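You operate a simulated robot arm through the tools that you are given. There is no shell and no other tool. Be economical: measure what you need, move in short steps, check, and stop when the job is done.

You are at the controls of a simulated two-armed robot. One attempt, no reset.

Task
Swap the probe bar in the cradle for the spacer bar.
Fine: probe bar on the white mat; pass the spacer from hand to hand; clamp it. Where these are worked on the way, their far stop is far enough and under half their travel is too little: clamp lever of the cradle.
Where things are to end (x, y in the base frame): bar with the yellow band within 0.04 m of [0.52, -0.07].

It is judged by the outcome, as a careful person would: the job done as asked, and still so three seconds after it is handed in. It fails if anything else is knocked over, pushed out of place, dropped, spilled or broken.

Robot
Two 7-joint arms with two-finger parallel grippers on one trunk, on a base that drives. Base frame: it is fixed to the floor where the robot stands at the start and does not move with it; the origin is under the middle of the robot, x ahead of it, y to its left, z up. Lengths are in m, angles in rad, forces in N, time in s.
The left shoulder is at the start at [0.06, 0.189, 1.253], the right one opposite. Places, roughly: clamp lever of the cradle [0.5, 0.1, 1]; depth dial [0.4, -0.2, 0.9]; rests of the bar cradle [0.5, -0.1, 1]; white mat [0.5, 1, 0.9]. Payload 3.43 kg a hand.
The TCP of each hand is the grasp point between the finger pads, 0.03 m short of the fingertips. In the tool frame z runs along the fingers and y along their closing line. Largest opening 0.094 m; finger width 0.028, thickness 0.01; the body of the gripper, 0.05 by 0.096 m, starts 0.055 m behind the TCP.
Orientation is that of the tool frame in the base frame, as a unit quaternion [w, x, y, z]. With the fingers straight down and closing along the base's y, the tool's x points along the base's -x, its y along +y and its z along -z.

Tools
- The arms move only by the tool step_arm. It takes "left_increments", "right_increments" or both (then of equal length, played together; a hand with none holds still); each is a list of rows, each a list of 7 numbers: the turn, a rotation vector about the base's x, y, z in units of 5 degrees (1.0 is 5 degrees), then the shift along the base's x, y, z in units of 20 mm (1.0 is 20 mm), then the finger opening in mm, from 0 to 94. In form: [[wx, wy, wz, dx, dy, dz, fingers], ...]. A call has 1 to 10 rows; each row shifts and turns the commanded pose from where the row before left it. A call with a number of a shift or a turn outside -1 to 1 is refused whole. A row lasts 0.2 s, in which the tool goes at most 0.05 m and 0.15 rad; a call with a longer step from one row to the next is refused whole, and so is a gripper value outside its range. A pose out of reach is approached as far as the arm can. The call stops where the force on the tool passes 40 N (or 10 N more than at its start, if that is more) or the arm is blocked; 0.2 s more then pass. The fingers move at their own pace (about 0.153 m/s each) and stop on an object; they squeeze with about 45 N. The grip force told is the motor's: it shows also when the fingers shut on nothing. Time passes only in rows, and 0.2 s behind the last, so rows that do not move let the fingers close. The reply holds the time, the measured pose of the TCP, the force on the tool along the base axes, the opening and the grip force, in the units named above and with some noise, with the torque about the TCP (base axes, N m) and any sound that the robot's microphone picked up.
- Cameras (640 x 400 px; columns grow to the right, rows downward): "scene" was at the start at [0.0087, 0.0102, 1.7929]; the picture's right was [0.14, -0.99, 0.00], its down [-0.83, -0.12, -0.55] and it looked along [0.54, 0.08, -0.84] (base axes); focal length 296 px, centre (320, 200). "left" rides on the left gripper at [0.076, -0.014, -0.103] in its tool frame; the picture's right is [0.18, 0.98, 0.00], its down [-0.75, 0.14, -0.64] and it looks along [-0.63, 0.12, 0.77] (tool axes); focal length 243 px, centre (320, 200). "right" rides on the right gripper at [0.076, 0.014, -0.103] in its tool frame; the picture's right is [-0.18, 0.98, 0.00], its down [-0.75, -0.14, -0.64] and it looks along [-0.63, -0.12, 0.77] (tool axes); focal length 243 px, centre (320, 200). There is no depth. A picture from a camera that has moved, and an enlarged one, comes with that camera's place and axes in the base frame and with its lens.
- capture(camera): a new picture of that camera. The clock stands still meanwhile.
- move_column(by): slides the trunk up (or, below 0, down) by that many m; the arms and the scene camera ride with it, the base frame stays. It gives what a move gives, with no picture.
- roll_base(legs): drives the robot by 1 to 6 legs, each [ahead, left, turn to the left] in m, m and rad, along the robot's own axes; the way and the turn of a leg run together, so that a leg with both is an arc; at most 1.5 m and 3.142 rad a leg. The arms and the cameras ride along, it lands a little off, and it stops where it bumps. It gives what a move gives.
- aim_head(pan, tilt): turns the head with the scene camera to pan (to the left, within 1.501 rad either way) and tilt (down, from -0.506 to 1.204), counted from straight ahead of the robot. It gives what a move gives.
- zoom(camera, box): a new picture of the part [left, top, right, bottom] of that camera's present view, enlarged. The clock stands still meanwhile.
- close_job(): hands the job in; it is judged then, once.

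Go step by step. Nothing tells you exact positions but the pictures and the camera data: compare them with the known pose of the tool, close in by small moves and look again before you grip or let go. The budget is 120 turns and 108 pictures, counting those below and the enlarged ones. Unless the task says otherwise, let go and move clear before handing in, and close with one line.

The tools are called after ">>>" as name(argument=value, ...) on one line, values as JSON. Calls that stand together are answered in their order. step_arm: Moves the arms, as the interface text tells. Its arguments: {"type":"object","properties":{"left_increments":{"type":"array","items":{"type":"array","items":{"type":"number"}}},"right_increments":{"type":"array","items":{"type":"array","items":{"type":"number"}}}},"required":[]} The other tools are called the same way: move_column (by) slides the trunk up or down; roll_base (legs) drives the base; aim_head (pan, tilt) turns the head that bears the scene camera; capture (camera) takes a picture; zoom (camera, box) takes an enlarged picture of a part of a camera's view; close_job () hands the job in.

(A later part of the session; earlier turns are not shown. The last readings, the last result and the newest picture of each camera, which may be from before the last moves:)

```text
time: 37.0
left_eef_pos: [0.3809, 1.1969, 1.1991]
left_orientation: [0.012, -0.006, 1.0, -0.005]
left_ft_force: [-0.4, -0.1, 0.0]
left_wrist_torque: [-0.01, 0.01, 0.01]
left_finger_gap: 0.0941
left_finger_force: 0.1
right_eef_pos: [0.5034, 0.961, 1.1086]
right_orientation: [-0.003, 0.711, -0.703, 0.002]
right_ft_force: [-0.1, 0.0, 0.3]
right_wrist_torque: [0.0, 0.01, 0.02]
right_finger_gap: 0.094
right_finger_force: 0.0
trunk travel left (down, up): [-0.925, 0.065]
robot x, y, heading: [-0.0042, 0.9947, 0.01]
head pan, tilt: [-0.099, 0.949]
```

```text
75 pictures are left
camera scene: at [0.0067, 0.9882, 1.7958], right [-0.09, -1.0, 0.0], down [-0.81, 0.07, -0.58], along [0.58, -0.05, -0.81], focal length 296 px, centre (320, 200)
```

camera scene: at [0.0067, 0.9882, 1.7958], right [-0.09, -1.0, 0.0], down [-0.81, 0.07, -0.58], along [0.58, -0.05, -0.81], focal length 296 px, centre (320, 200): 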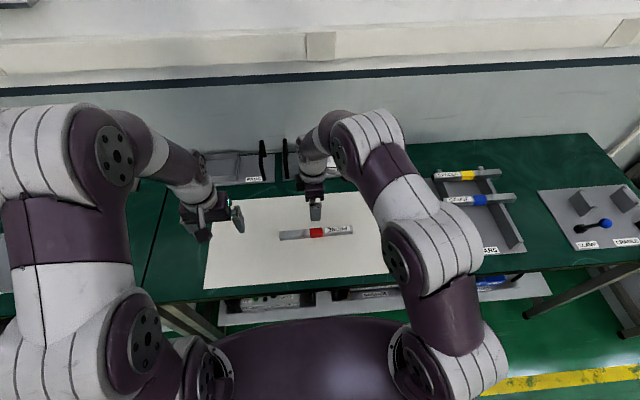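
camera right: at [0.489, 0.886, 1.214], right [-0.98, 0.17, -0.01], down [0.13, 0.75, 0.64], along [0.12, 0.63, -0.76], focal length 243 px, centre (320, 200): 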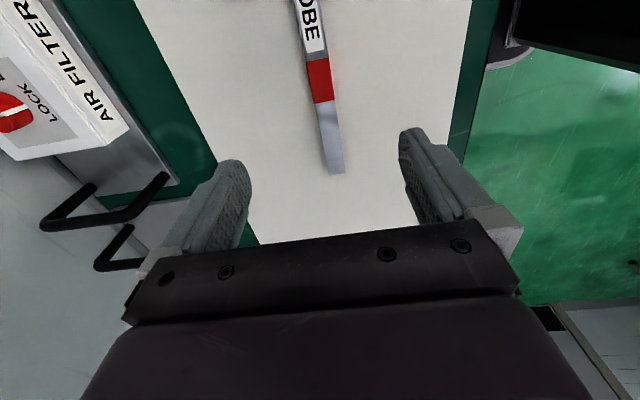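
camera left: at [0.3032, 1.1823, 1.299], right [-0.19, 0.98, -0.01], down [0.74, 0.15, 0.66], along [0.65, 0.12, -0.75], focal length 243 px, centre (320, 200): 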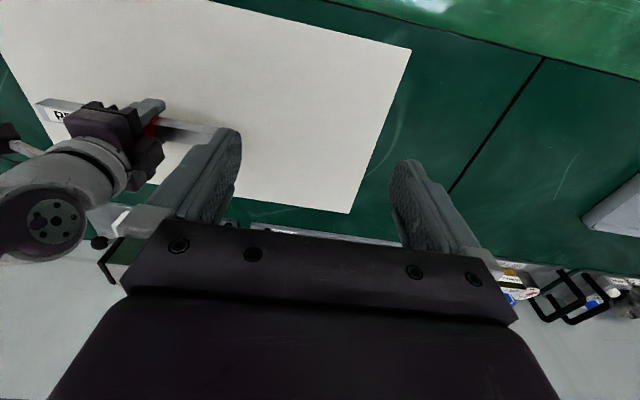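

The probe lies fully on the mat. Next is the spacer, estimated at about (0.66, 0.40) on the rack. I'll raise and retract the right hand and drive back to about y=0.25.

>>> step_arm(right_increments=[[0, 0, 0, -0.8, -0.5, 1, 94], [0, 0, 0, -0.8, -0.5, 1, 94], [0, 0, 0, -0.8, -0.5, 1, 94], [0, 0, 0, -0.8, -0.5, 1, 94], [0, 0, 0, -0.8, -0.5, 1, 94], [0, 0, 0, -0.8, -0.5, 0, 94]])

>>> roll_base(legs=[[0, -0.4, 0], [0, -0.345, -0.01]])

>>> aim_head(pan=0.15, tilt=1.0)

>>> capture(camera="scene")

>>> capture(camera="left")

```text
time: 38.4
left_eef_pos: [0.3818, 1.1958, 1.1988]
left_orientation: [0.01, -0.005, 1.0, -0.005]
left_ft_force: [-0.5, 0.8, -0.5]
left_wrist_torque: [0.01, -0.01, 0.02]
left_finger_gap: 0.0941
left_finger_force: 0.1
right_eef_pos: [0.4069, 0.8996, 1.2084]
right_orientation: [-0.003, 0.711, -0.703, 0.002]
right_ft_force: [0.0, -0.6, 0.6]
right_wrist_torque: [0.0, 0.03, 0.01]
right_finger_gap: 0.0941
right_finger_force: 0.1
trunk travel left (down, up): [-0.925, 0.065]
robot x, y, heading: [-0.007, 0.993, 0.006]
head pan, tilt: [-0.099, 0.949]
```

```text
time: 42.7
left_eef_pos: [0.3902, 0.4583, 1.1988]
left_orientation: [0.011, -0.002, 1.0, -0.005]
left_ft_force: [-0.3, 0.8, -1.0]
left_wrist_torque: [-0.04, -0.03, -0.02]
left_finger_gap: 0.0941
left_finger_force: 0.1
right_eef_pos: [0.415, 0.1635, 1.2093]
right_orientation: [-0.003, 0.709, -0.706, 0.002]
right_ft_force: [0.5, 0.0, -0.2]
right_wrist_torque: [0.01, 0.02, -0.03]
right_finger_gap: 0.094
right_finger_force: 0.1
trunk travel left (down, up): [-0.925, 0.065]
robot x, y, heading: [0.0031, 0.2593, 0.006]
head pan, tilt: [-0.099, 0.949]
```

```text
time: 43.5
left_eef_pos: [0.3894, 0.4559, 1.1994]
left_orientation: [0.011, -0.002, 1.0, -0.003]
left_ft_force: [0.0, 0.1, -0.3]
left_wrist_torque: [0.01, -0.01, 0.01]
left_finger_gap: 0.094
left_finger_force: 0.0
right_eef_pos: [0.415, 0.1616, 1.2087]
right_orientation: [-0.004, 0.709, -0.705, 0.002]
right_ft_force: [-1.6, -0.7, 0.2]
right_wrist_torque: [-0.01, 0.0, 0.02]
right_finger_gap: 0.094
right_finger_force: 0.0
trunk travel left (down, up): [-0.925, 0.065]
robot x, y, heading: [0.0029, 0.2596, 0.005]
head pan, tilt: [0.15, 1.0]
```

```text
74 pictures are left
camera scene: at [0.0113, 0.2679, 1.7922], right [0.15, -0.99, 0.0], down [-0.83, -0.13, -0.54], along [0.53, 0.08, -0.84], focal length 296 px, centre (320, 200)
```

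scene: 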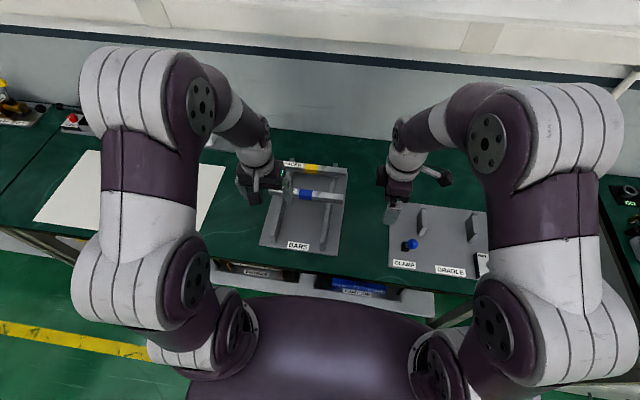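

```text
73 pictures are left
camera left: at [0.3118, 0.4428, 1.2991], right [-0.19, 0.98, -0.01], down [0.74, 0.15, 0.66], along [0.65, 0.12, -0.75], focal length 243 px, centre (320, 200)
```

left: 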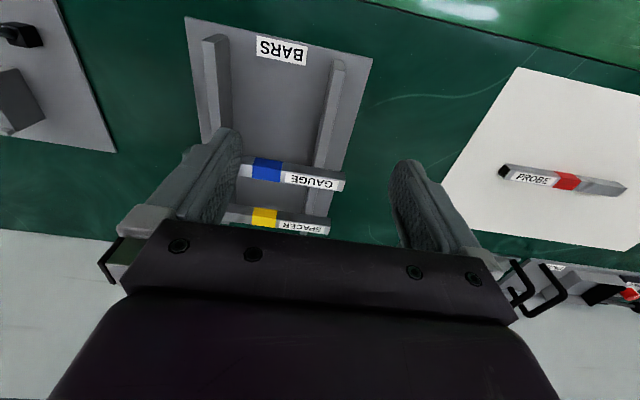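

The spacer band is at about (0.668, 0.396, 0.96), with rails at y≈0.32 and 0.485. I'll turn the left hand so it closes along x, level it, and move out above the gap left of the band.

>>> step_arm(left_increments=[[0.09, 0.25, 0, 0, 0, 0, 94], [0, 0, -1, 0, 0, 0, 94], [0, 0, -1, 0, 0, 0, 94], [0, 0, -1, 0, 0, 0, 94], [0, 0, -1, 0, 0, 0, 94], [0, 0, -1, 0, 0, 0, 94], [0, 0, -1, 0, 0, 0, 94], [0, 0, -1, 0, 0, 0, 94], [0, 0, -1, 0, 0, 0, 94], [0, 0, -1, 0, 0, 0, 94]])

>>> step_arm(left_increments=[[0, 0, -1, 1, 0, 0, 94], [0, 0, -1, 1, 0, 0, 94], [0, 0, -1, 1, 0, 0, 94], [0, 0, -1, 1, 0, 0, 94], [0, 0, -1, 1, 0, 0, 94], [0, 0, -1, 1, 0, 0, 94], [0, 0, -1, 1, 0, 0, 94], [0, 0, -1, 1, 0, 0, 94], [0, 0, -1, 1, 0, 0, 94], [0, 0, 0, 1, 0, 0, 94]])

>>> step_arm(left_increments=[[0, 0, 0, 1, -0.1, 0, 94], [0, 0, 0, 1, -0.1, 0, 94], [0, 0, 0, 1, -0.1, -1, 94], [0, 0, 0, 0.8, -0.1, -1, 94], [0, 0, 0, 0, 0, -1, 94], [0, 0, 0, 0, 0, -1, 94]])

>>> capture(camera="left")

>>> capture(camera="scene")

```text
time: 45.7
left_eef_pos: [0.3889, 0.4561, 1.2]
left_orientation: [0.001, 0.381, 0.925, 0.0]
left_ft_force: [-0.8, 0.0, 0.0]
left_wrist_torque: [-0.03, -0.01, 0.01]
left_finger_gap: 0.0944
left_finger_force: 0.1
right_eef_pos: [0.4147, 0.1607, 1.2096]
right_orientation: [-0.004, 0.709, -0.705, 0.002]
right_ft_force: [0.1, 0.7, -0.5]
right_wrist_torque: [0.02, 0.0, 0.01]
right_finger_gap: 0.094
right_finger_force: 0.1
trunk travel left (down, up): [-0.925, 0.065]
robot x, y, heading: [0.0007, 0.2616, 0.007]
head pan, tilt: [0.15, 1.0]
```

```text
time: 47.9
left_eef_pos: [0.5761, 0.4564, 1.1897]
left_orientation: [0.0, 0.706, 0.709, -0.001]
left_ft_force: [0.8, 0.0, 0.2]
left_wrist_torque: [-0.01, 0.02, 0.03]
left_finger_gap: 0.094
left_finger_force: 0.2
left hand out of reach, approached as far as the arm can: row 10
right_eef_pos: [0.4168, 0.1625, 1.2082]
right_orientation: [-0.004, 0.709, -0.705, 0.002]
right_ft_force: [-0.4, -1.0, 1.0]
right_wrist_torque: [0.01, -0.01, -0.02]
right_finger_gap: 0.0938
right_finger_force: 0.2
trunk travel left (down, up): [-0.925, 0.065]
robot x, y, heading: [0.0047, 0.2582, 0.005]
head pan, tilt: [0.15, 1.0]
```

```text
time: 49.3
left_eef_pos: [0.607, 0.4485, 1.0867]
left_orientation: [0.001, 0.706, 0.708, 0.0]
left_ft_force: [0.6, -0.3, 0.4]
left_wrist_torque: [0.01, -0.05, -0.01]
left_finger_gap: 0.0939
left_finger_force: 0.0
left hand out of reach, approached as far as the arm can: row 1, 2, 3, 4
right_eef_pos: [0.4152, 0.1623, 1.2084]
right_orientation: [-0.003, 0.709, -0.706, 0.002]
right_ft_force: [-0.7, -0.1, -0.3]
right_wrist_torque: [-0.03, 0.02, -0.02]
right_finger_gap: 0.0942
right_finger_force: 0.1
trunk travel left (down, up): [-0.925, 0.065]
robot x, y, heading: [0.0026, 0.2629, 0.003]
head pan, tilt: [0.15, 1.0]
```

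```text
72 pictures are left
camera left: at [0.5929, 0.5256, 1.1882], right [0.98, 0.19, 0.0], down [0.14, -0.75, 0.64], along [0.12, -0.63, -0.77], focal length 243 px, centre (320, 200)
```

left: 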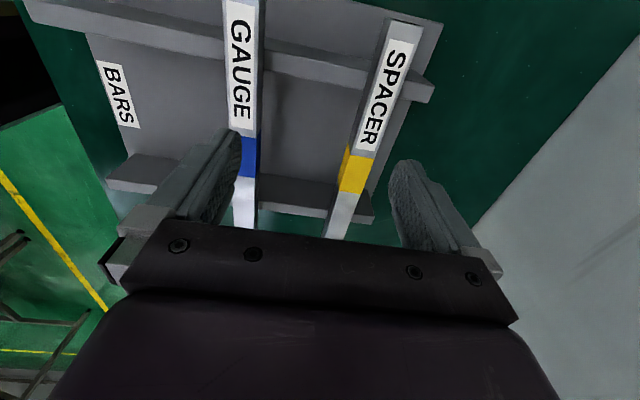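

```text
71 pictures are left
camera scene: at [0.0117, 0.2693, 1.7922], right [0.15, -0.99, 0.0], down [-0.83, -0.13, -0.54], along [0.53, 0.08, -0.84], focal length 296 px, centre (320, 200)
```

scene: 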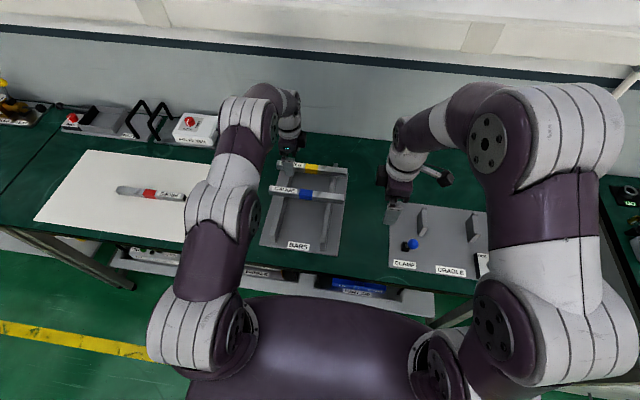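

The arm falls about 5 cm short. The spacer is parallel to y at x≈0.658. I'll pull the left hand back slightly and ease the base forward 6 cm.

>>> step_arm(left_increments=[[0, 0, 0, -1, 0, 0, 94], [0, 0, 0, -1, 0, 0, 94], [0, 0, 0, -1, 0, 0, 94], [0, 0, 0, -1, 0, 0, 94]])

>>> roll_base(legs=[[0.06, 0, 0]])

```text
time: 50.3
left_eef_pos: [0.5259, 0.4472, 1.0888]
left_orientation: [0.002, 0.706, 0.708, 0.0]
left_ft_force: [0.3, -0.3, -0.2]
left_wrist_torque: [0.02, -0.01, -0.01]
left_finger_gap: 0.094
left_finger_force: 0.1
right_eef_pos: [0.4142, 0.1611, 1.209]
right_orientation: [-0.003, 0.709, -0.705, 0.001]
right_ft_force: [-0.9, -0.4, -0.2]
right_wrist_torque: [0.05, 0.0, -0.04]
right_finger_gap: 0.0939
right_finger_force: 0.1
trunk travel left (down, up): [-0.925, 0.065]
robot x, y, heading: [0.0015, 0.2606, 0.003]
head pan, tilt: [0.15, 1.0]
```

```text
time: 51.2
left_eef_pos: [0.5797, 0.448, 1.0914]
left_orientation: [0.002, 0.705, 0.709, 0.001]
left_ft_force: [-0.9, -0.5, 0.0]
left_wrist_torque: [0.01, -0.05, -0.02]
left_finger_gap: 0.0942
left_finger_force: 0.1
right_eef_pos: [0.4682, 0.1623, 1.2113]
right_orientation: [-0.004, 0.709, -0.706, 0.004]
right_ft_force: [-0.9, -0.2, -0.6]
right_wrist_torque: [0.0, -0.05, 0.01]
right_finger_gap: 0.094
right_finger_force: 0.1
trunk travel left (down, up): [-0.925, 0.065]
robot x, y, heading: [0.0613, 0.2552, 0.005]
head pan, tilt: [0.15, 1.0]
```

The base moved freely. Now I'll extend to x≈0.658 with a narrower opening, lower partway and check.

>>> step_arm(left_increments=[[0, 0, 0, 1, 0, 0, 80], [0, 0, 0, 1, 0, 0, 66], [0, 0, 0, 1, 0, 0, 60], [0, 0, 0, 0.9, 0, 0, 60], [0, 0, 0, 0, 0, -1, 60], [0, 0, 0, 0, 0, -1, 60], [0, 0, 0, 0, 0, -0.5, 60]])

>>> capture(camera="left")

```text
time: 52.9
left_eef_pos: [0.6624, 0.4478, 1.0363]
left_orientation: [0.001, 0.705, 0.709, 0.0]
left_ft_force: [-0.3, -0.3, 0.7]
left_wrist_torque: [0.0, 0.01, 0.01]
left_finger_gap: 0.0598
left_finger_force: 0.1
right_eef_pos: [0.4749, 0.1633, 1.2089]
right_orientation: [-0.002, 0.71, -0.704, 0.001]
right_ft_force: [-0.8, 0.2, -0.1]
right_wrist_torque: [0.01, 0.03, 0.0]
right_finger_gap: 0.0941
right_finger_force: 0.0
trunk travel left (down, up): [-0.925, 0.065]
robot x, y, heading: [0.0654, 0.2569, 0.011]
head pan, tilt: [0.15, 1.0]
```

```text
70 pictures are left
camera left: at [0.6477, 0.5245, 1.1385], right [0.98, 0.19, 0.0], down [0.15, -0.75, 0.64], along [0.12, -0.63, -0.77], focal length 243 px, centre (320, 200)
```

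left: 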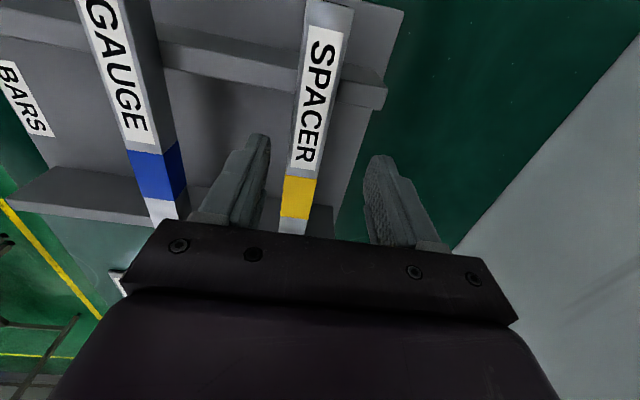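

The spacer sits at x≈0.656 with its band centre at y≈0.385. I'll shift to (0.656, 0.435), descend to z≈0.957 and grip.

>>> step_arm(left_increments=[[0, 0, 0, -0.3, -0.65, 0, 60], [0, 0, 0, 0, 0, -1, 60], [0, 0, 0, 0, 0, -1, 60], [0, 0, 0, 0, 0, -1, 60], [0, 0, 0, 0, 0, -0.9, 60]])

>>> capture(camera="left")

```text
time: 54.0
left_eef_pos: [0.6572, 0.4372, 0.9599]
left_orientation: [0.001, 0.705, 0.709, -0.001]
left_ft_force: [0.8, 0.5, -0.5]
left_wrist_torque: [0.02, -0.01, -0.03]
left_finger_gap: 0.06
left_finger_force: 0.1
right_eef_pos: [0.4757, 0.1632, 1.2097]
right_orientation: [-0.004, 0.709, -0.705, 0.002]
right_ft_force: [0.3, 0.2, 0.0]
right_wrist_torque: [0.01, 0.0, 0.02]
right_finger_gap: 0.094
right_finger_force: 0.0
trunk travel left (down, up): [-0.925, 0.065]
robot x, y, heading: [0.0624, 0.2608, 0.006]
head pan, tilt: [0.15, 1.0]
```

```text
69 pictures are left
camera left: at [0.6425, 0.5132, 1.0617], right [0.98, 0.19, 0.0], down [0.15, -0.75, 0.64], along [0.12, -0.63, -0.77], focal length 243 px, centre (320, 200)
```

left: 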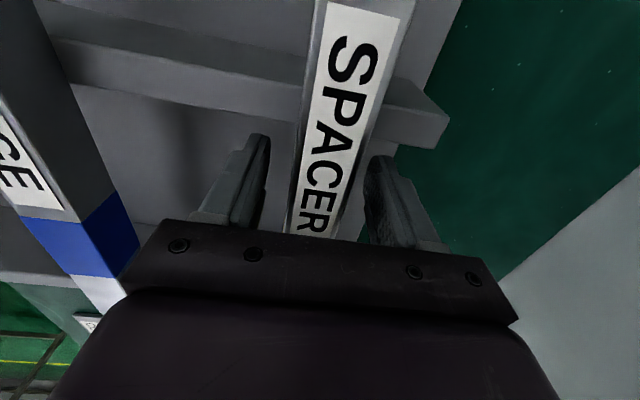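

The bar is centred between the fingers; closing and lifting slightly.

>>> step_arm(left_increments=[[0, 0, 0, 0, 0, 0, 0], [0, 0, 0, 0, 0, 0, 0], [0, 0, 0, 0, 0, 0, 0], [0, 0, 0, 0, 0, 0.25, 0], [0, 0, 0, 0, 0, 0.5, 0], [0, 0, 0, 0, 0, 0.75, 0]])

>>> capture(camera="left")

```text
time: 55.5
left_eef_pos: [0.6561, 0.4369, 0.9908]
left_orientation: [0.0, 0.705, 0.709, -0.001]
left_ft_force: [0.1, -1.0, -1.6]
left_wrist_torque: [0.07, -0.04, 0.03]
left_finger_gap: 0.0277
left_finger_force: 45.3
right_eef_pos: [0.4743, 0.1621, 1.2083]
right_orientation: [-0.003, 0.709, -0.705, 0.002]
right_ft_force: [0.2, -0.6, -0.4]
right_wrist_torque: [0.0, -0.01, 0.01]
right_finger_gap: 0.094
right_finger_force: 0.1
trunk travel left (down, up): [-0.925, 0.065]
robot x, y, heading: [0.0589, 0.2552, -0.003]
head pan, tilt: [0.15, 1.0]
```

```text
68 pictures are left
camera left: at [0.6425, 0.512, 1.0918], right [0.98, 0.19, 0.0], down [0.15, -0.75, 0.64], along [0.12, -0.63, -0.77], focal length 243 px, centre (320, 200)
```

left: 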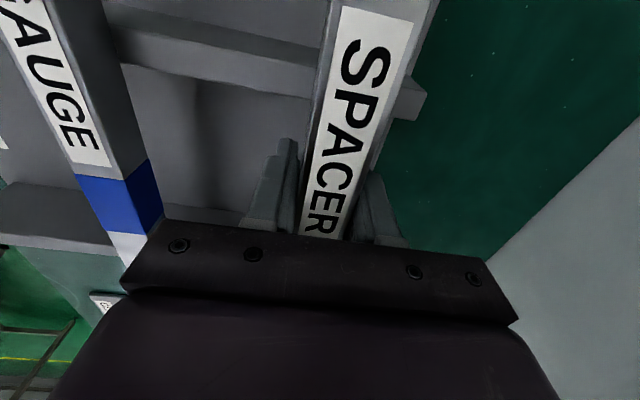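

The spacer is held (about 2 N). I'll lift it clear, retract, and bring it to the middle below the right hand for the handover.

>>> step_arm(left_increments=[[0, 0, 0, 0, 0, 1, 0], [0, 0, 0, 0, 0, 1, 0], [0, 0, 0, 0, 0, 1, 0], [0, 0, 0, 0, 0, 1, 0], [0, 0, 0, -0.5, 0, 1, 0], [0, 0, 0, -1, 0, 0, 0], [0, 0, 0, -1, 0, 0, 0], [0, 0, 0, -1, 0, 0, 0], [0, 0, 0, -1, 0, 0, 0], [0, 0, 0, -1, 0, 0, 0]])

>>> step_arm(left_increments=[[0, 0, 0, -1, 0, 0, 0], [0, 0, 0, -1, -0.5, 0, 0], [0, 0, 0, -1, -1, 0, 0], [0, 0, 0, -0.5, -1, 0, 0], [0, 0, 0, 0, -1, 0, 0], [0, 0, 0, 0, -1, 0, 0], [0, 0, 0, 0, -1, 0, 0], [0, 0, 0, 0, -1, 0, 0]])

>>> capture(camera="right")

>>> capture(camera="scene")

```text
time: 57.6
left_eef_pos: [0.5476, 0.4358, 1.09]
left_orientation: [0.0, 0.705, 0.709, -0.001]
left_ft_force: [-0.1, 0.0, -2.1]
left_wrist_torque: [0.08, -0.01, 0.0]
left_finger_gap: 0.0279
left_finger_force: 44.7
right_eef_pos: [0.4735, 0.1615, 1.2101]
right_orientation: [-0.002, 0.709, -0.705, 0.001]
right_ft_force: [0.1, -0.9, 0.0]
right_wrist_torque: [0.0, -0.02, 0.04]
right_finger_gap: 0.094
right_finger_force: 0.1
trunk travel left (down, up): [-0.925, 0.065]
robot x, y, heading: [0.0639, 0.2577, 0.005]
head pan, tilt: [0.15, 1.0]
```

```text
time: 59.5
left_eef_pos: [0.4778, 0.305, 1.0898]
left_orientation: [0.0, 0.705, 0.709, 0.001]
left_ft_force: [-0.5, 0.6, -0.7]
left_wrist_torque: [0.07, 0.03, -0.01]
left_finger_gap: 0.0279
left_finger_force: 44.8
right_eef_pos: [0.4736, 0.1611, 1.2091]
right_orientation: [-0.003, 0.709, -0.705, 0.002]
right_ft_force: [-0.5, -0.5, 0.5]
right_wrist_torque: [0.01, -0.01, 0.01]
right_finger_gap: 0.0943
right_finger_force: 0.0
trunk travel left (down, up): [-0.925, 0.065]
robot x, y, heading: [0.0617, 0.2591, 0.007]
head pan, tilt: [0.15, 1.0]
```

```text
67 pictures are left
camera right: at [0.4603, 0.0864, 1.313], right [-0.98, 0.18, -0.01], down [0.13, 0.75, 0.64], along [0.12, 0.63, -0.76], focal length 243 px, centre (320, 200)
```

right: 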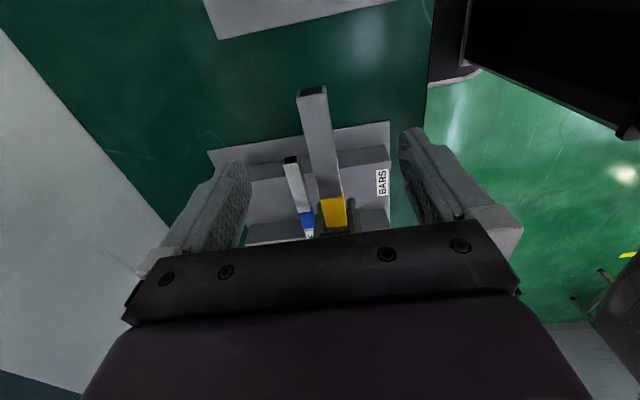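

```text
66 pictures are left
camera scene: at [0.071, 0.2684, 1.7922], right [0.15, -0.99, 0.0], down [-0.83, -0.13, -0.54], along [0.53, 0.08, -0.84], focal length 296 px, centre (320, 200)
```

scene: 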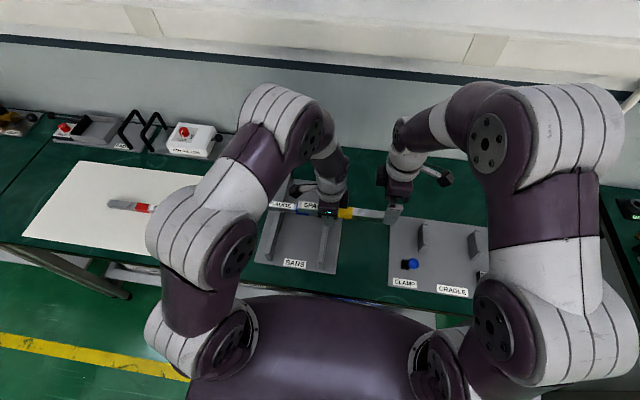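

The spacer's band is at about y=0.275, so the left hand holds about 3 cm from the centre. I'll check how much room the two grippers need side by side.

>>> zoom(camera="scene", box=[280, 130, 480, 255])

>>> capture(camera="left")

```text
3.20 times, centred on (380, 192) of scene
camera zoom: at [0.071, 0.2684, 1.7922], right [0.15, -0.99, 0.0], down [-0.83, -0.13, -0.54], along [0.53, 0.08, -0.84], focal length 946 px, centre (128, 224)
```

zoom: 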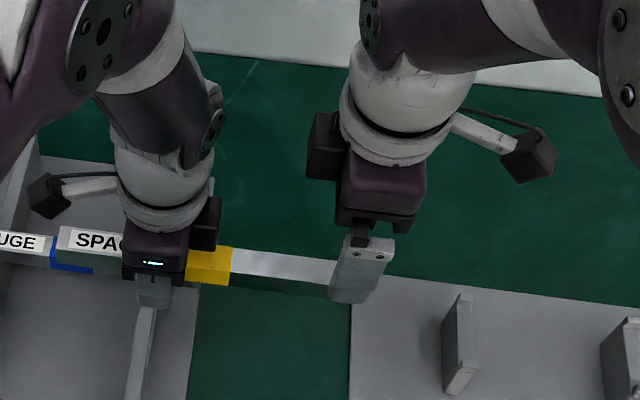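

```text
64 pictures are left
camera left: at [0.4632, 0.3824, 1.1911], right [0.98, 0.19, 0.0], down [0.15, -0.75, 0.64], along [0.12, -0.63, -0.77], focal length 243 px, centre (320, 200)
```

left: 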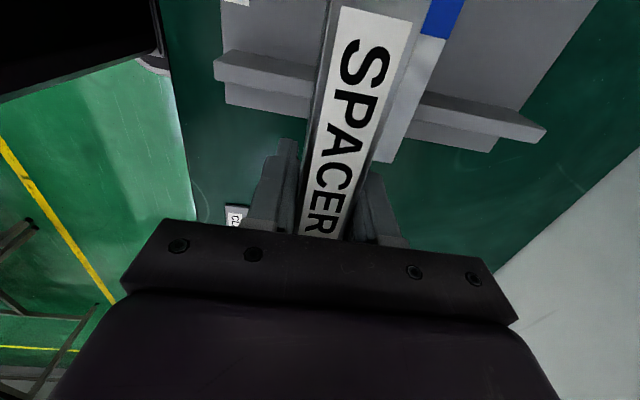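

Each gripper has a box on its inner side, so I'll tilt the right hand 30° outward and grip at about 5 cm right of the band. First I'll tilt and place it above the bar, then look.

>>> step_arm(right_increments=[[1, 0, 0, 0.03, 0, 0, 94], [1, 0, 0, 0.03, 0, 0, 94], [1, 0, 0, 0.03, 0, 0, 94], [1, 0, 0, 0.03, 0, 0, 94], [1, 0, 0, 0.03, 0, 0, 80], [1, 0, 0, 0.03, 0, 0, 70], [0, 0, 0, 0, 1, 0, 70], [0, 0, 0, 0, 1, -0.5, 70], [0, 0, 0, 0, 1, -0.5, 70]])

>>> capture(camera="right")

>>> zoom(camera="scene", box=[260, 130, 460, 255])

```text
time: 61.5
left_eef_pos: [0.4775, 0.3071, 1.0886]
left_orientation: [0.001, 0.706, 0.708, -0.001]
left_ft_force: [0.2, -0.6, -2.3]
left_wrist_torque: [0.13, 0.04, 0.0]
left_finger_gap: 0.0277
left_finger_force: 44.9
right_eef_pos: [0.4787, 0.2223, 1.1905]
right_orientation: [-0.187, 0.684, -0.682, -0.181]
right_ft_force: [-0.6, -0.4, 0.1]
right_wrist_torque: [0.0, 0.02, -0.03]
right_finger_gap: 0.0698
right_finger_force: 0.0
trunk travel left (down, up): [-0.925, 0.065]
robot x, y, heading: [0.0659, 0.2581, 0.007]
head pan, tilt: [0.15, 1.0]
```

```text
63 pictures are left
camera right: at [0.4645, 0.1059, 1.2421], right [-0.98, 0.16, 0.08], down [0.13, 0.33, 0.93], along [0.12, 0.93, -0.35], focal length 243 px, centre (320, 200)
```

right: 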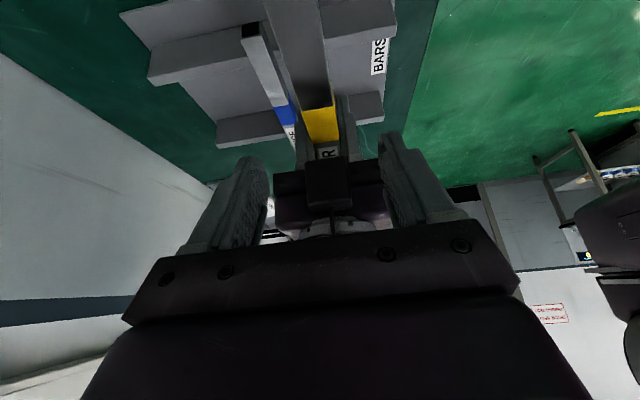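

```text
3.20 times, centred on (360, 192) of scene
camera zoom: at [0.0715, 0.2696, 1.7922], right [0.15, -0.99, 0.0], down [-0.83, -0.13, -0.54], along [0.53, 0.08, -0.84], focal length 946 px, centre (192, 224)
```

zoom: 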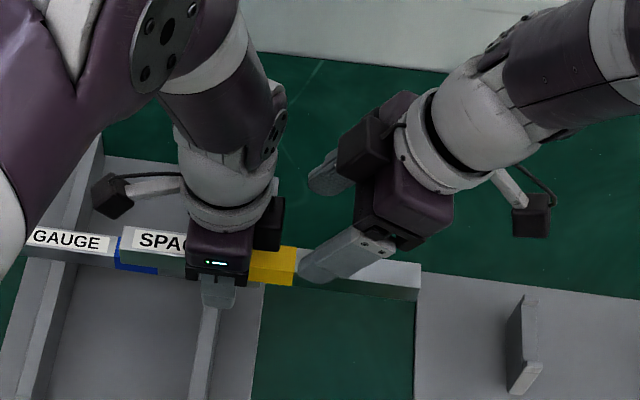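

The band centre is at about y=0.268 and the bar top at z≈1.11. The right hand at y=0.222 is well aligned, so I'll descend most of the way and look.

>>> step_arm(right_increments=[[0, 0, 0, 0, 0, -1, 70], [0, 0, 0, 0, 0, -1, 70], [0, 0, 0, 0, 0, -1, 70], [0, 0, 0, 0, 0, -0.5, 70]])

>>> zoom(camera="scene", box=[260, 130, 460, 255])

>>> capture(camera="right")

```text
time: 62.5
left_eef_pos: [0.4784, 0.306, 1.0891]
left_orientation: [0.001, 0.705, 0.709, -0.001]
left_ft_force: [0.5, 0.7, -2.4]
left_wrist_torque: [0.05, -0.02, 0.01]
left_finger_gap: 0.0278
left_finger_force: 44.8
right_eef_pos: [0.479, 0.2207, 1.1186]
right_orientation: [-0.187, 0.684, -0.681, -0.181]
right_ft_force: [-0.6, -0.2, -0.1]
right_wrist_torque: [-0.02, -0.02, -0.01]
right_finger_gap: 0.0699
right_finger_force: 0.0
trunk travel left (down, up): [-0.925, 0.065]
robot x, y, heading: [0.0651, 0.2584, 0.001]
head pan, tilt: [0.15, 1.0]
```

```text
3.20 times, centred on (360, 192) of scene
camera zoom: at [0.0712, 0.2692, 1.7922], right [0.15, -0.99, 0.0], down [-0.83, -0.13, -0.54], along [0.53, 0.08, -0.84], focal length 946 px, centre (192, 224)
```

zoom: 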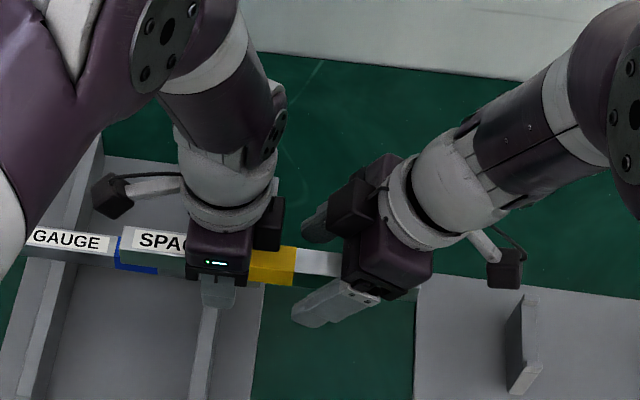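

```text
60 pictures are left
camera right: at [0.4636, 0.1044, 1.1707], right [-0.98, 0.16, 0.08], down [0.13, 0.33, 0.93], along [0.12, 0.93, -0.35], focal length 243 px, centre (320, 200)
```

right: 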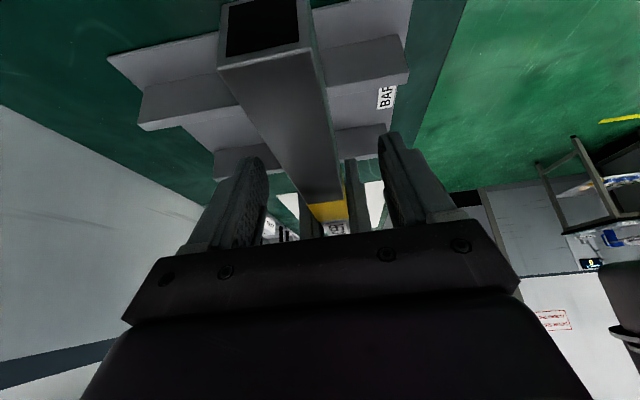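

Clearances are good and the bar lies between the right fingers. I'll go down the last 2.2 cm and close.

>>> step_arm(right_increments=[[0, 0, 0, 0, 0, -0.6, 70], [0, 0, 0, 0, 0, -0.5, 70], [0, 0, 0, 0, 0, 0, 40], [0, 0, 0, 0, 0, 0, 0], [0, 0, 0, 0, 0, 0, 0], [0, 0, 0, 0, 0, 0, 0]])

>>> zoom(camera="scene", box=[260, 130, 460, 255])

>>> capture(camera="right")

```text
time: 63.9
left_eef_pos: [0.4777, 0.3056, 1.0884]
left_orientation: [-0.001, 0.705, 0.709, 0.0]
left_ft_force: [-11.1, -1.1, 5.5]
left_wrist_torque: [-0.19, -0.37, -0.67]
left_finger_gap: 0.0278
left_finger_force: 44.7
right_eef_pos: [0.4776, 0.2202, 1.0979]
right_orientation: [-0.187, 0.683, -0.682, -0.18]
right_ft_force: [10.8, 0.8, -6.7]
right_wrist_torque: [-0.47, 0.32, -0.26]
right_finger_gap: 0.0279
right_finger_force: 45.0
trunk travel left (down, up): [-0.925, 0.065]
robot x, y, heading: [0.0611, 0.2579, 0.009]
head pan, tilt: [0.15, 1.0]
```

```text
3.20 times, centred on (360, 192) of scene
camera zoom: at [0.0708, 0.2693, 1.7922], right [0.15, -0.99, 0.0], down [-0.83, -0.13, -0.54], along [0.53, 0.08, -0.84], focal length 946 px, centre (192, 224)
```

zoom: 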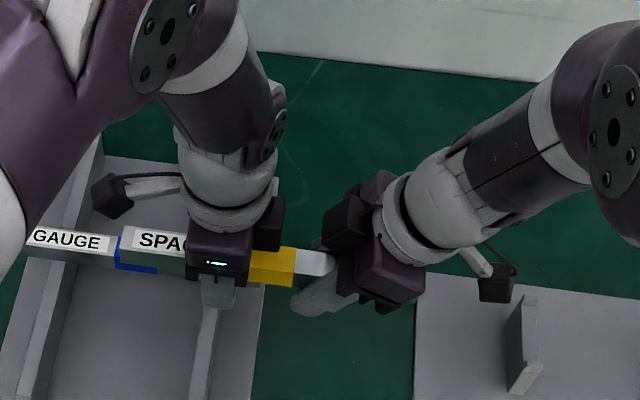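

```text
58 pictures are left
camera right: at [0.4628, 0.1052, 1.1492], right [-0.98, 0.16, 0.08], down [0.13, 0.33, 0.93], along [0.12, 0.93, -0.35], focal length 243 px, centre (320, 200)
```

right: 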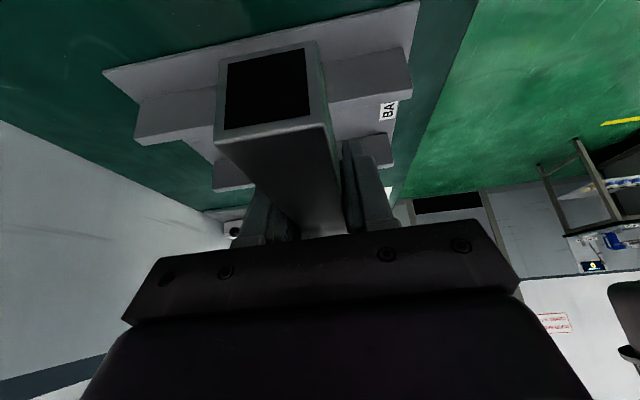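

Both hands hold the spacer. I'll open the left hand, raise it, and move it away.

>>> step_arm(left_increments=[[0, 0, 0, 0, 0, 0, 30], [0, 0, 0, 0, 0, 0, 50], [0, 0, 0, 0, 0, 0, 70], [0, 0, 0, 0, 0, 0, 80], [0, 0, 0, 0, 0.3, 0.5, 80], [0, 0, 0, 0, 0.3, 1, 80], [0, 0, 0, 0, 0.3, 1, 80], [0, 0, 0, 0, 0.5, 1, 80], [0, 0, 0, 0, 0.5, 1, 80], [0, 0, 0, 0, 1, 1, 80]])

>>> zoom(camera="scene", box=[220, 100, 500, 275])

>>> capture(camera="left")

```text
time: 66.0
left_eef_pos: [0.4785, 0.3628, 1.2003]
left_orientation: [0.001, 0.706, 0.708, 0.0]
left_ft_force: [0.0, 0.2, 0.9]
left_wrist_torque: [-0.04, -0.04, 0.01]
left_finger_gap: 0.08
left_finger_force: 0.1
right_eef_pos: [0.4761, 0.2213, 1.0973]
right_orientation: [-0.186, 0.685, -0.681, -0.181]
right_ft_force: [-0.7, -0.4, 0.8]
right_wrist_torque: [-0.12, 0.03, 0.01]
right_finger_gap: 0.0281
right_finger_force: 45.1
trunk travel left (down, up): [-0.925, 0.065]
robot x, y, heading: [0.0622, 0.2564, 0.007]
head pan, tilt: [0.15, 1.0]
```

```text
2.29 times, centred on (360, 188) of scene
camera zoom: at [0.0703, 0.2703, 1.7921], right [0.15, -0.99, 0.0], down [-0.83, -0.13, -0.54], along [0.53, 0.08, -0.84], focal length 676 px, centre (229, 229)
```

zoom: 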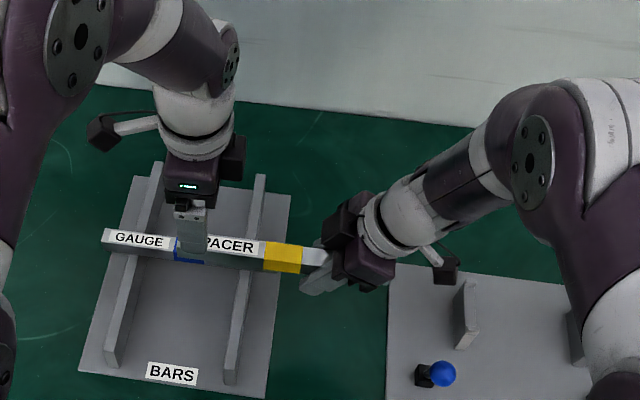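

```text
56 pictures are left
camera left: at [0.4636, 0.4403, 1.3019], right [0.98, 0.19, 0.0], down [0.15, -0.75, 0.64], along [0.12, -0.63, -0.77], focal length 243 px, centre (320, 200)
```

left: 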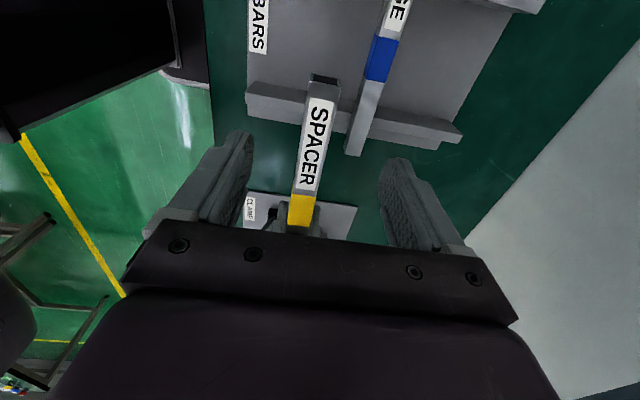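

The right hand now holds the spacer alone, with the band 4.5 cm left of its TCP. I'll raise it, back off and drive right to the cradle.

>>> step_arm(right_increments=[[0, 0, 0, 0, 0, 1, 0], [0, 0, 0, 0, 0, 1, 0], [0, 0, 0, 0, 0, 1, 0], [0, 0, 0, 0, 0, 1, 0], [0, 0, 0, 0, 0, 1, 0]], left_increments=[[0, 0, 0, -1, 1, 0, 80], [0, 0, 0, -1, 1, 0, 80], [0, 0, 0, -1, 1, 0, 80], [0, 0, 0, -1, 0, 0, 80], [0, 0, 0, 0, 0, 0, 80]])

>>> roll_base(legs=[[-0.06, 0, 0], [0, -0.26, -0.005]])

>>> capture(camera="scene")

>>> capture(camera="left")

```text
time: 67.2
left_eef_pos: [0.3965, 0.4234, 1.1992]
left_orientation: [0.0, 0.705, 0.709, -0.001]
left_ft_force: [0.4, -0.1, 0.9]
left_wrist_torque: [-0.01, -0.01, -0.04]
left_finger_gap: 0.0799
left_finger_force: 0.0
right_eef_pos: [0.478, 0.2228, 1.197]
right_orientation: [-0.187, 0.684, -0.681, -0.181]
right_ft_force: [0.4, 0.3, -3.2]
right_wrist_torque: [-0.06, -0.02, 0.04]
right_finger_gap: 0.0281
right_finger_force: 44.8
trunk travel left (down, up): [-0.925, 0.065]
robot x, y, heading: [0.0624, 0.2563, 0.004]
head pan, tilt: [0.15, 1.0]
```

```text
time: 69.7
left_eef_pos: [0.339, 0.1548, 1.2002]
left_orientation: [0.0, 0.708, 0.707, -0.001]
left_ft_force: [-0.2, 0.3, -0.4]
left_wrist_torque: [0.02, 0.0, 0.01]
left_finger_gap: 0.0799
left_finger_force: 0.1
right_eef_pos: [0.4177, -0.0443, 1.1982]
right_orientation: [0.187, -0.682, 0.684, 0.179]
right_ft_force: [-0.4, -0.2, -1.6]
right_wrist_torque: [-0.09, -0.02, 0.0]
right_finger_gap: 0.0277
right_finger_force: 44.9
trunk travel left (down, up): [-0.925, 0.065]
robot x, y, heading: [0.0027, -0.0096, 0.0]
head pan, tilt: [0.15, 1.0]
```

```text
55 pictures are left
camera scene: at [0.0102, 0.005, 1.7922], right [0.15, -0.99, 0.0], down [-0.83, -0.13, -0.54], along [0.53, 0.08, -0.84], focal length 296 px, centre (320, 200)
```

scene: 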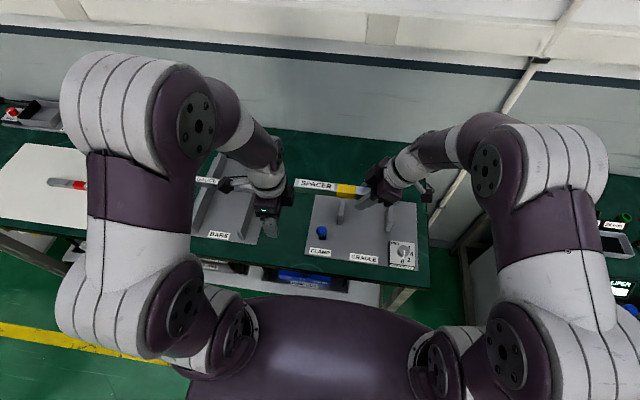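

```text
54 pictures are left
camera left: at [0.3245, 0.2326, 1.3014], right [0.98, 0.18, 0.0], down [0.14, -0.75, 0.64], along [0.12, -0.63, -0.77], focal length 243 px, centre (320, 200)
```

left: 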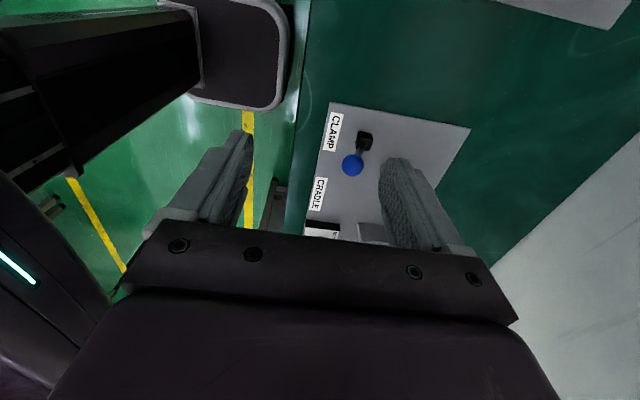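

The lever is still open. I'll bring the spacer above the cradle and shift the left hand to view the rests.

>>> step_arm(right_increments=[[0, 0, 0, 0.9, -0.53, 0, 0], [0, 0, 0, 0.9, -0.53, 0, 0], [0, 0, 0, 0.9, -0.53, 0, 0], [0, 0, 0, 0.9, -0.53, 0, 0], [0, 0, 0, 0.9, -0.53, -0.5, 0], [0, 0, 0, 0.8, -0.53, -1, 0], [0, 0, 0, 0, 0, -1, 0], [0, 0, 0, 0, 0, -1, 0]], left_increments=[[0, 0, 0, 0, 0.2, 0, 80], [0, 0, 0, 0, 0.2, 0, 80], [0, 0, 0, 0, 0.2, 0, 80], [0, 0, 0, 0, 0.2, 0, 80], [0, 0, 0, 1, 0, 0, 80], [0, 0, 0, 1, 0, 0, 80], [0, 0, 0, 1, 0, 0, 80], [0, 0, 0, 1, 0, 0, 80]])

>>> capture(camera="left")

>>> zoom(camera="scene", box=[290, 150, 450, 280])

>>> capture(camera="right")

```text
time: 71.5
left_eef_pos: [0.4218, 0.1707, 1.1982]
left_orientation: [0.001, 0.708, 0.706, -0.001]
left_ft_force: [-0.7, 0.1, -0.1]
left_wrist_torque: [0.0, 0.02, -0.01]
left_finger_gap: 0.0799
left_finger_force: 0.0
right_eef_pos: [0.5255, -0.1117, 1.126]
right_orientation: [0.186, -0.682, 0.684, 0.181]
right_ft_force: [0.9, -0.8, -1.4]
right_wrist_torque: [-0.1, 0.01, 0.02]
right_finger_gap: 0.028
right_finger_force: 45.4
trunk travel left (down, up): [-0.925, 0.065]
robot x, y, heading: [0.0048, -0.0055, -0.004]
head pan, tilt: [0.15, 1.0]
```

```text
53 pictures are left
camera left: at [0.4081, 0.2464, 1.2999], right [0.98, 0.18, 0.0], down [0.14, -0.75, 0.64], along [0.12, -0.63, -0.77], focal length 243 px, centre (320, 200)
```

left: 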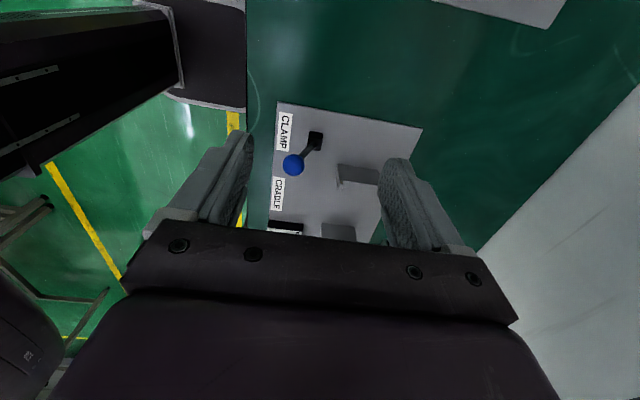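

```text
3.08 times, centred on (370, 215) of scene
camera zoom: at [0.0136, 0.0027, 1.7922], right [0.15, -0.99, 0.0], down [-0.83, -0.12, -0.54], along [0.53, 0.08, -0.84], focal length 910 px, centre (166, 154)
```

zoom: 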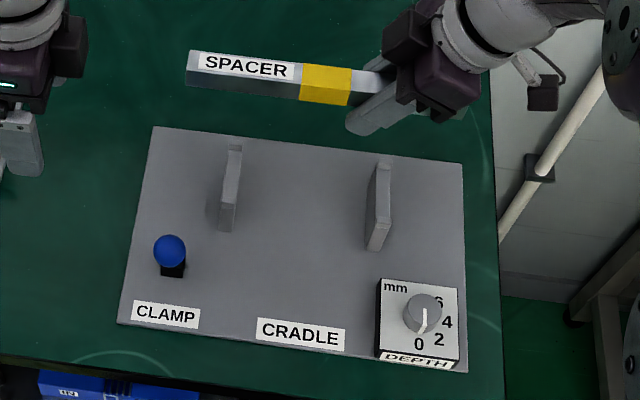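

```text
51 pictures are left
camera right: at [0.5093, -0.2284, 1.1788], right [-0.98, 0.16, 0.08], down [0.14, 0.33, 0.93], along [0.13, 0.93, -0.35], focal length 243 px, centre (320, 200)
```

right: 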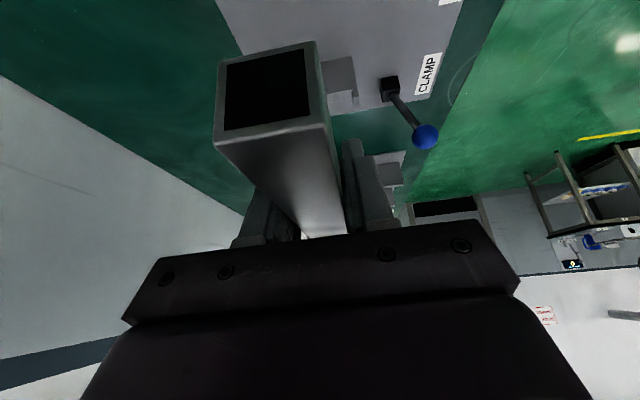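

The cradle rests are clearly visible at y≈0.007 and -0.152, with the trough centred near x=0.525. I'll lower the spacer to just above them and check.

>>> step_arm(right_increments=[[0, 0, 0, -0.08, 0.1, -1, 0], [0, 0, 0, 0, 0, -1, 0], [0, 0, 0, 0, 0, -1, 0], [0, 0, 0, 0, 0, -1, 0], [0, 0, 0, 0, 0, -1, 0], [0, 0, 0, 0, 0, -1, 0], [0, 0, 0, 0, 0, -0.6, 0]])

>>> zoom(camera="scene", box=[290, 150, 450, 280])

>>> capture(camera="right")

```text
time: 73.1
left_eef_pos: [0.4217, 0.1702, 1.1986]
left_orientation: [0.0, 0.708, 0.707, -0.001]
left_ft_force: [-0.4, 0.0, -0.9]
left_wrist_torque: [0.04, 0.03, 0.0]
left_finger_gap: 0.08
left_finger_force: 0.1
right_eef_pos: [0.5216, -0.1078, 0.9942]
right_orientation: [0.187, -0.682, 0.684, 0.18]
right_ft_force: [-0.4, 0.5, -2.0]
right_wrist_torque: [-0.07, -0.03, -0.01]
right_finger_gap: 0.028
right_finger_force: 44.6
trunk travel left (down, up): [-0.925, 0.065]
robot x, y, heading: [0.0017, -0.0095, -0.002]
head pan, tilt: [0.15, 1.0]
```

```text
3.08 times, centred on (370, 215) of scene
camera zoom: at [0.0119, 0.0027, 1.7922], right [0.15, -0.99, 0.0], down [-0.83, -0.12, -0.54], along [0.53, 0.08, -0.84], focal length 910 px, centre (166, 154)
```

zoom: 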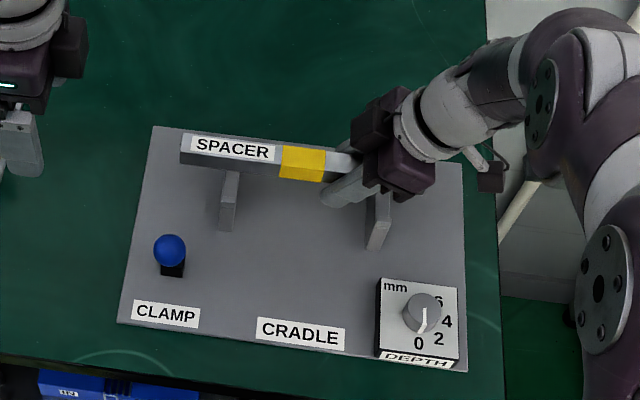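

```text
49 pictures are left
camera right: at [0.5062, -0.2248, 1.0471], right [-0.98, 0.16, 0.08], down [0.13, 0.33, 0.93], along [0.13, 0.93, -0.35], focal length 243 px, centre (320, 200)
```

right: 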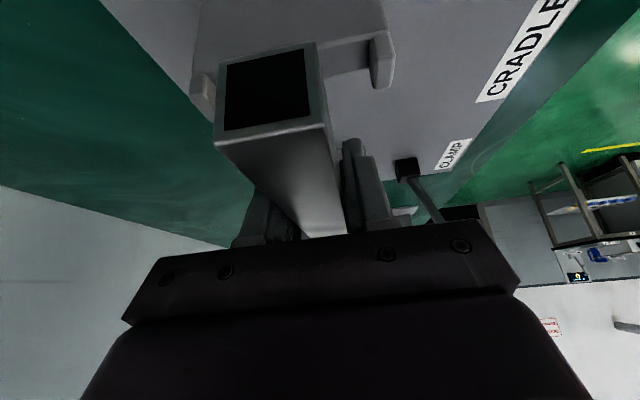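

The bar is over the trough, between its lips. I'll lower in small steps until it seats.

>>> step_arm(right_increments=[[0, 0, 0, 0.1, 0, -0.5, 0], [0, 0, 0, 0, 0, -0.25, 0], [0, 0, 0, 0, 0, -0.25, 0], [0, 0, 0, 0, 0, 0, 0]])

>>> zoom(camera="scene", box=[310, 170, 420, 250])

>>> capture(camera="right")

```text
time: 74.1
left_eef_pos: [0.421, 0.1699, 1.199]
left_orientation: [0.001, 0.709, 0.706, 0.0]
left_ft_force: [-0.6, 1.3, -0.3]
left_wrist_torque: [0.0, 0.02, -0.02]
left_finger_gap: 0.0801
left_finger_force: 0.0
right_eef_pos: [0.5242, -0.1088, 0.9747]
right_orientation: [0.187, -0.682, 0.684, 0.181]
right_ft_force: [0.2, -0.6, -2.1]
right_wrist_torque: [-0.11, -0.01, 0.04]
right_finger_gap: 0.0283
right_finger_force: 44.9
trunk travel left (down, up): [-0.925, 0.065]
robot x, y, heading: [0.0061, -0.0059, 0.002]
head pan, tilt: [0.15, 1.0]
```

```text
5.00 times, centred on (365, 210) of scene
camera zoom: at [0.0118, 0.0026, 1.7922], right [0.15, -0.99, 0.0], down [-0.83, -0.12, -0.54], along [0.53, 0.08, -0.84], focal length 1478 px, centre (95, 150)
```

zoom: 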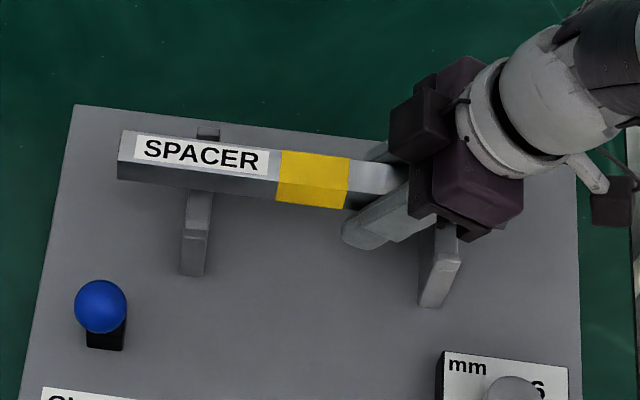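

```text
47 pictures are left
camera right: at [0.5088, -0.2247, 1.0268], right [-0.98, 0.16, 0.08], down [0.13, 0.33, 0.93], along [0.13, 0.93, -0.35], focal length 243 px, centre (320, 200)
```

right: 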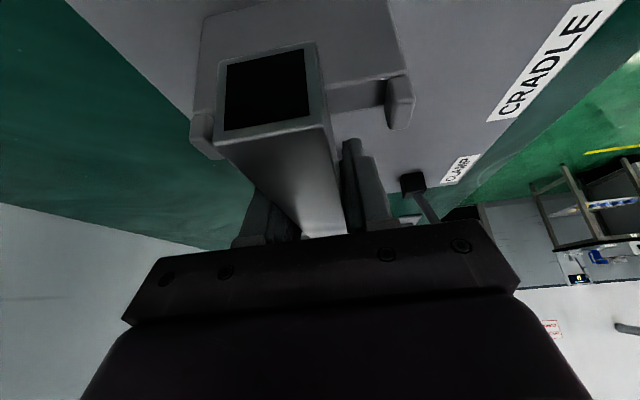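

Still free, alignment good. I'll continue down gently.

>>> step_arm(right_increments=[[0, 0, 0, 0, 0, -0.2, 0], [0, 0, 0, 0, 0, -0.15, 0], [0, 0, 0, 0, 0, 0, 0]])

>>> step_arm(right_increments=[[0, 0, 0, 0, 0, -0.12, 0], [0, 0, 0, 0, 0, 0, 0]])

>>> step_arm(right_increments=[[0, 0, 0, 0, 0, -0.12, 0], [0, 0, 0, 0, 0, 0, 0]])

```text
time: 74.9
left_eef_pos: [0.4199, 0.1688, 1.1989]
left_orientation: [0.001, 0.708, 0.707, -0.001]
left_ft_force: [-0.1, 0.6, -0.1]
left_wrist_torque: [0.0, -0.01, -0.02]
left_finger_gap: 0.08
left_finger_force: 0.2
right_eef_pos: [0.5243, -0.1078, 0.9691]
right_orientation: [0.188, -0.682, 0.683, 0.181]
right_ft_force: [0.0, 0.3, -2.2]
right_wrist_torque: [-0.1, 0.0, -0.01]
right_finger_gap: 0.0282
right_finger_force: 45.3
trunk travel left (down, up): [-0.925, 0.065]
robot x, y, heading: [0.0033, -0.0065, 0.0]
head pan, tilt: [0.15, 1.0]
```

```text
time: 75.5
left_eef_pos: [0.4207, 0.1694, 1.1985]
left_orientation: [0.0, 0.708, 0.706, -0.001]
left_ft_force: [-0.7, -0.1, -0.4]
left_wrist_torque: [-0.03, -0.01, 0.03]
left_finger_gap: 0.0799
left_finger_force: 0.1
right_eef_pos: [0.5242, -0.1079, 0.9646]
right_orientation: [0.187, -0.682, 0.684, 0.18]
right_ft_force: [0.1, -0.8, -1.6]
right_wrist_torque: [-0.08, 0.01, -0.03]
right_finger_gap: 0.028
right_finger_force: 45.2
trunk travel left (down, up): [-0.925, 0.065]
robot x, y, heading: [0.0041, -0.0065, -0.004]
head pan, tilt: [0.15, 1.0]
```

```text
time: 76.1
left_eef_pos: [0.4202, 0.1694, 1.1992]
left_orientation: [0.0, 0.708, 0.707, 0.0]
left_ft_force: [-0.6, 0.5, 0.1]
left_wrist_torque: [0.0, -0.03, 0.0]
left_finger_gap: 0.0801
left_finger_force: 0.1
right_eef_pos: [0.524, -0.1077, 0.9625]
right_orientation: [0.188, -0.681, 0.684, 0.181]
right_ft_force: [-0.6, -0.4, 2.5]
right_wrist_torque: [-0.31, 0.03, 0.01]
right_finger_gap: 0.0279
right_finger_force: 45.1
trunk travel left (down, up): [-0.925, 0.065]
robot x, y, heading: [0.0035, -0.0076, -0.0]
head pan, tilt: [0.15, 1.0]
```

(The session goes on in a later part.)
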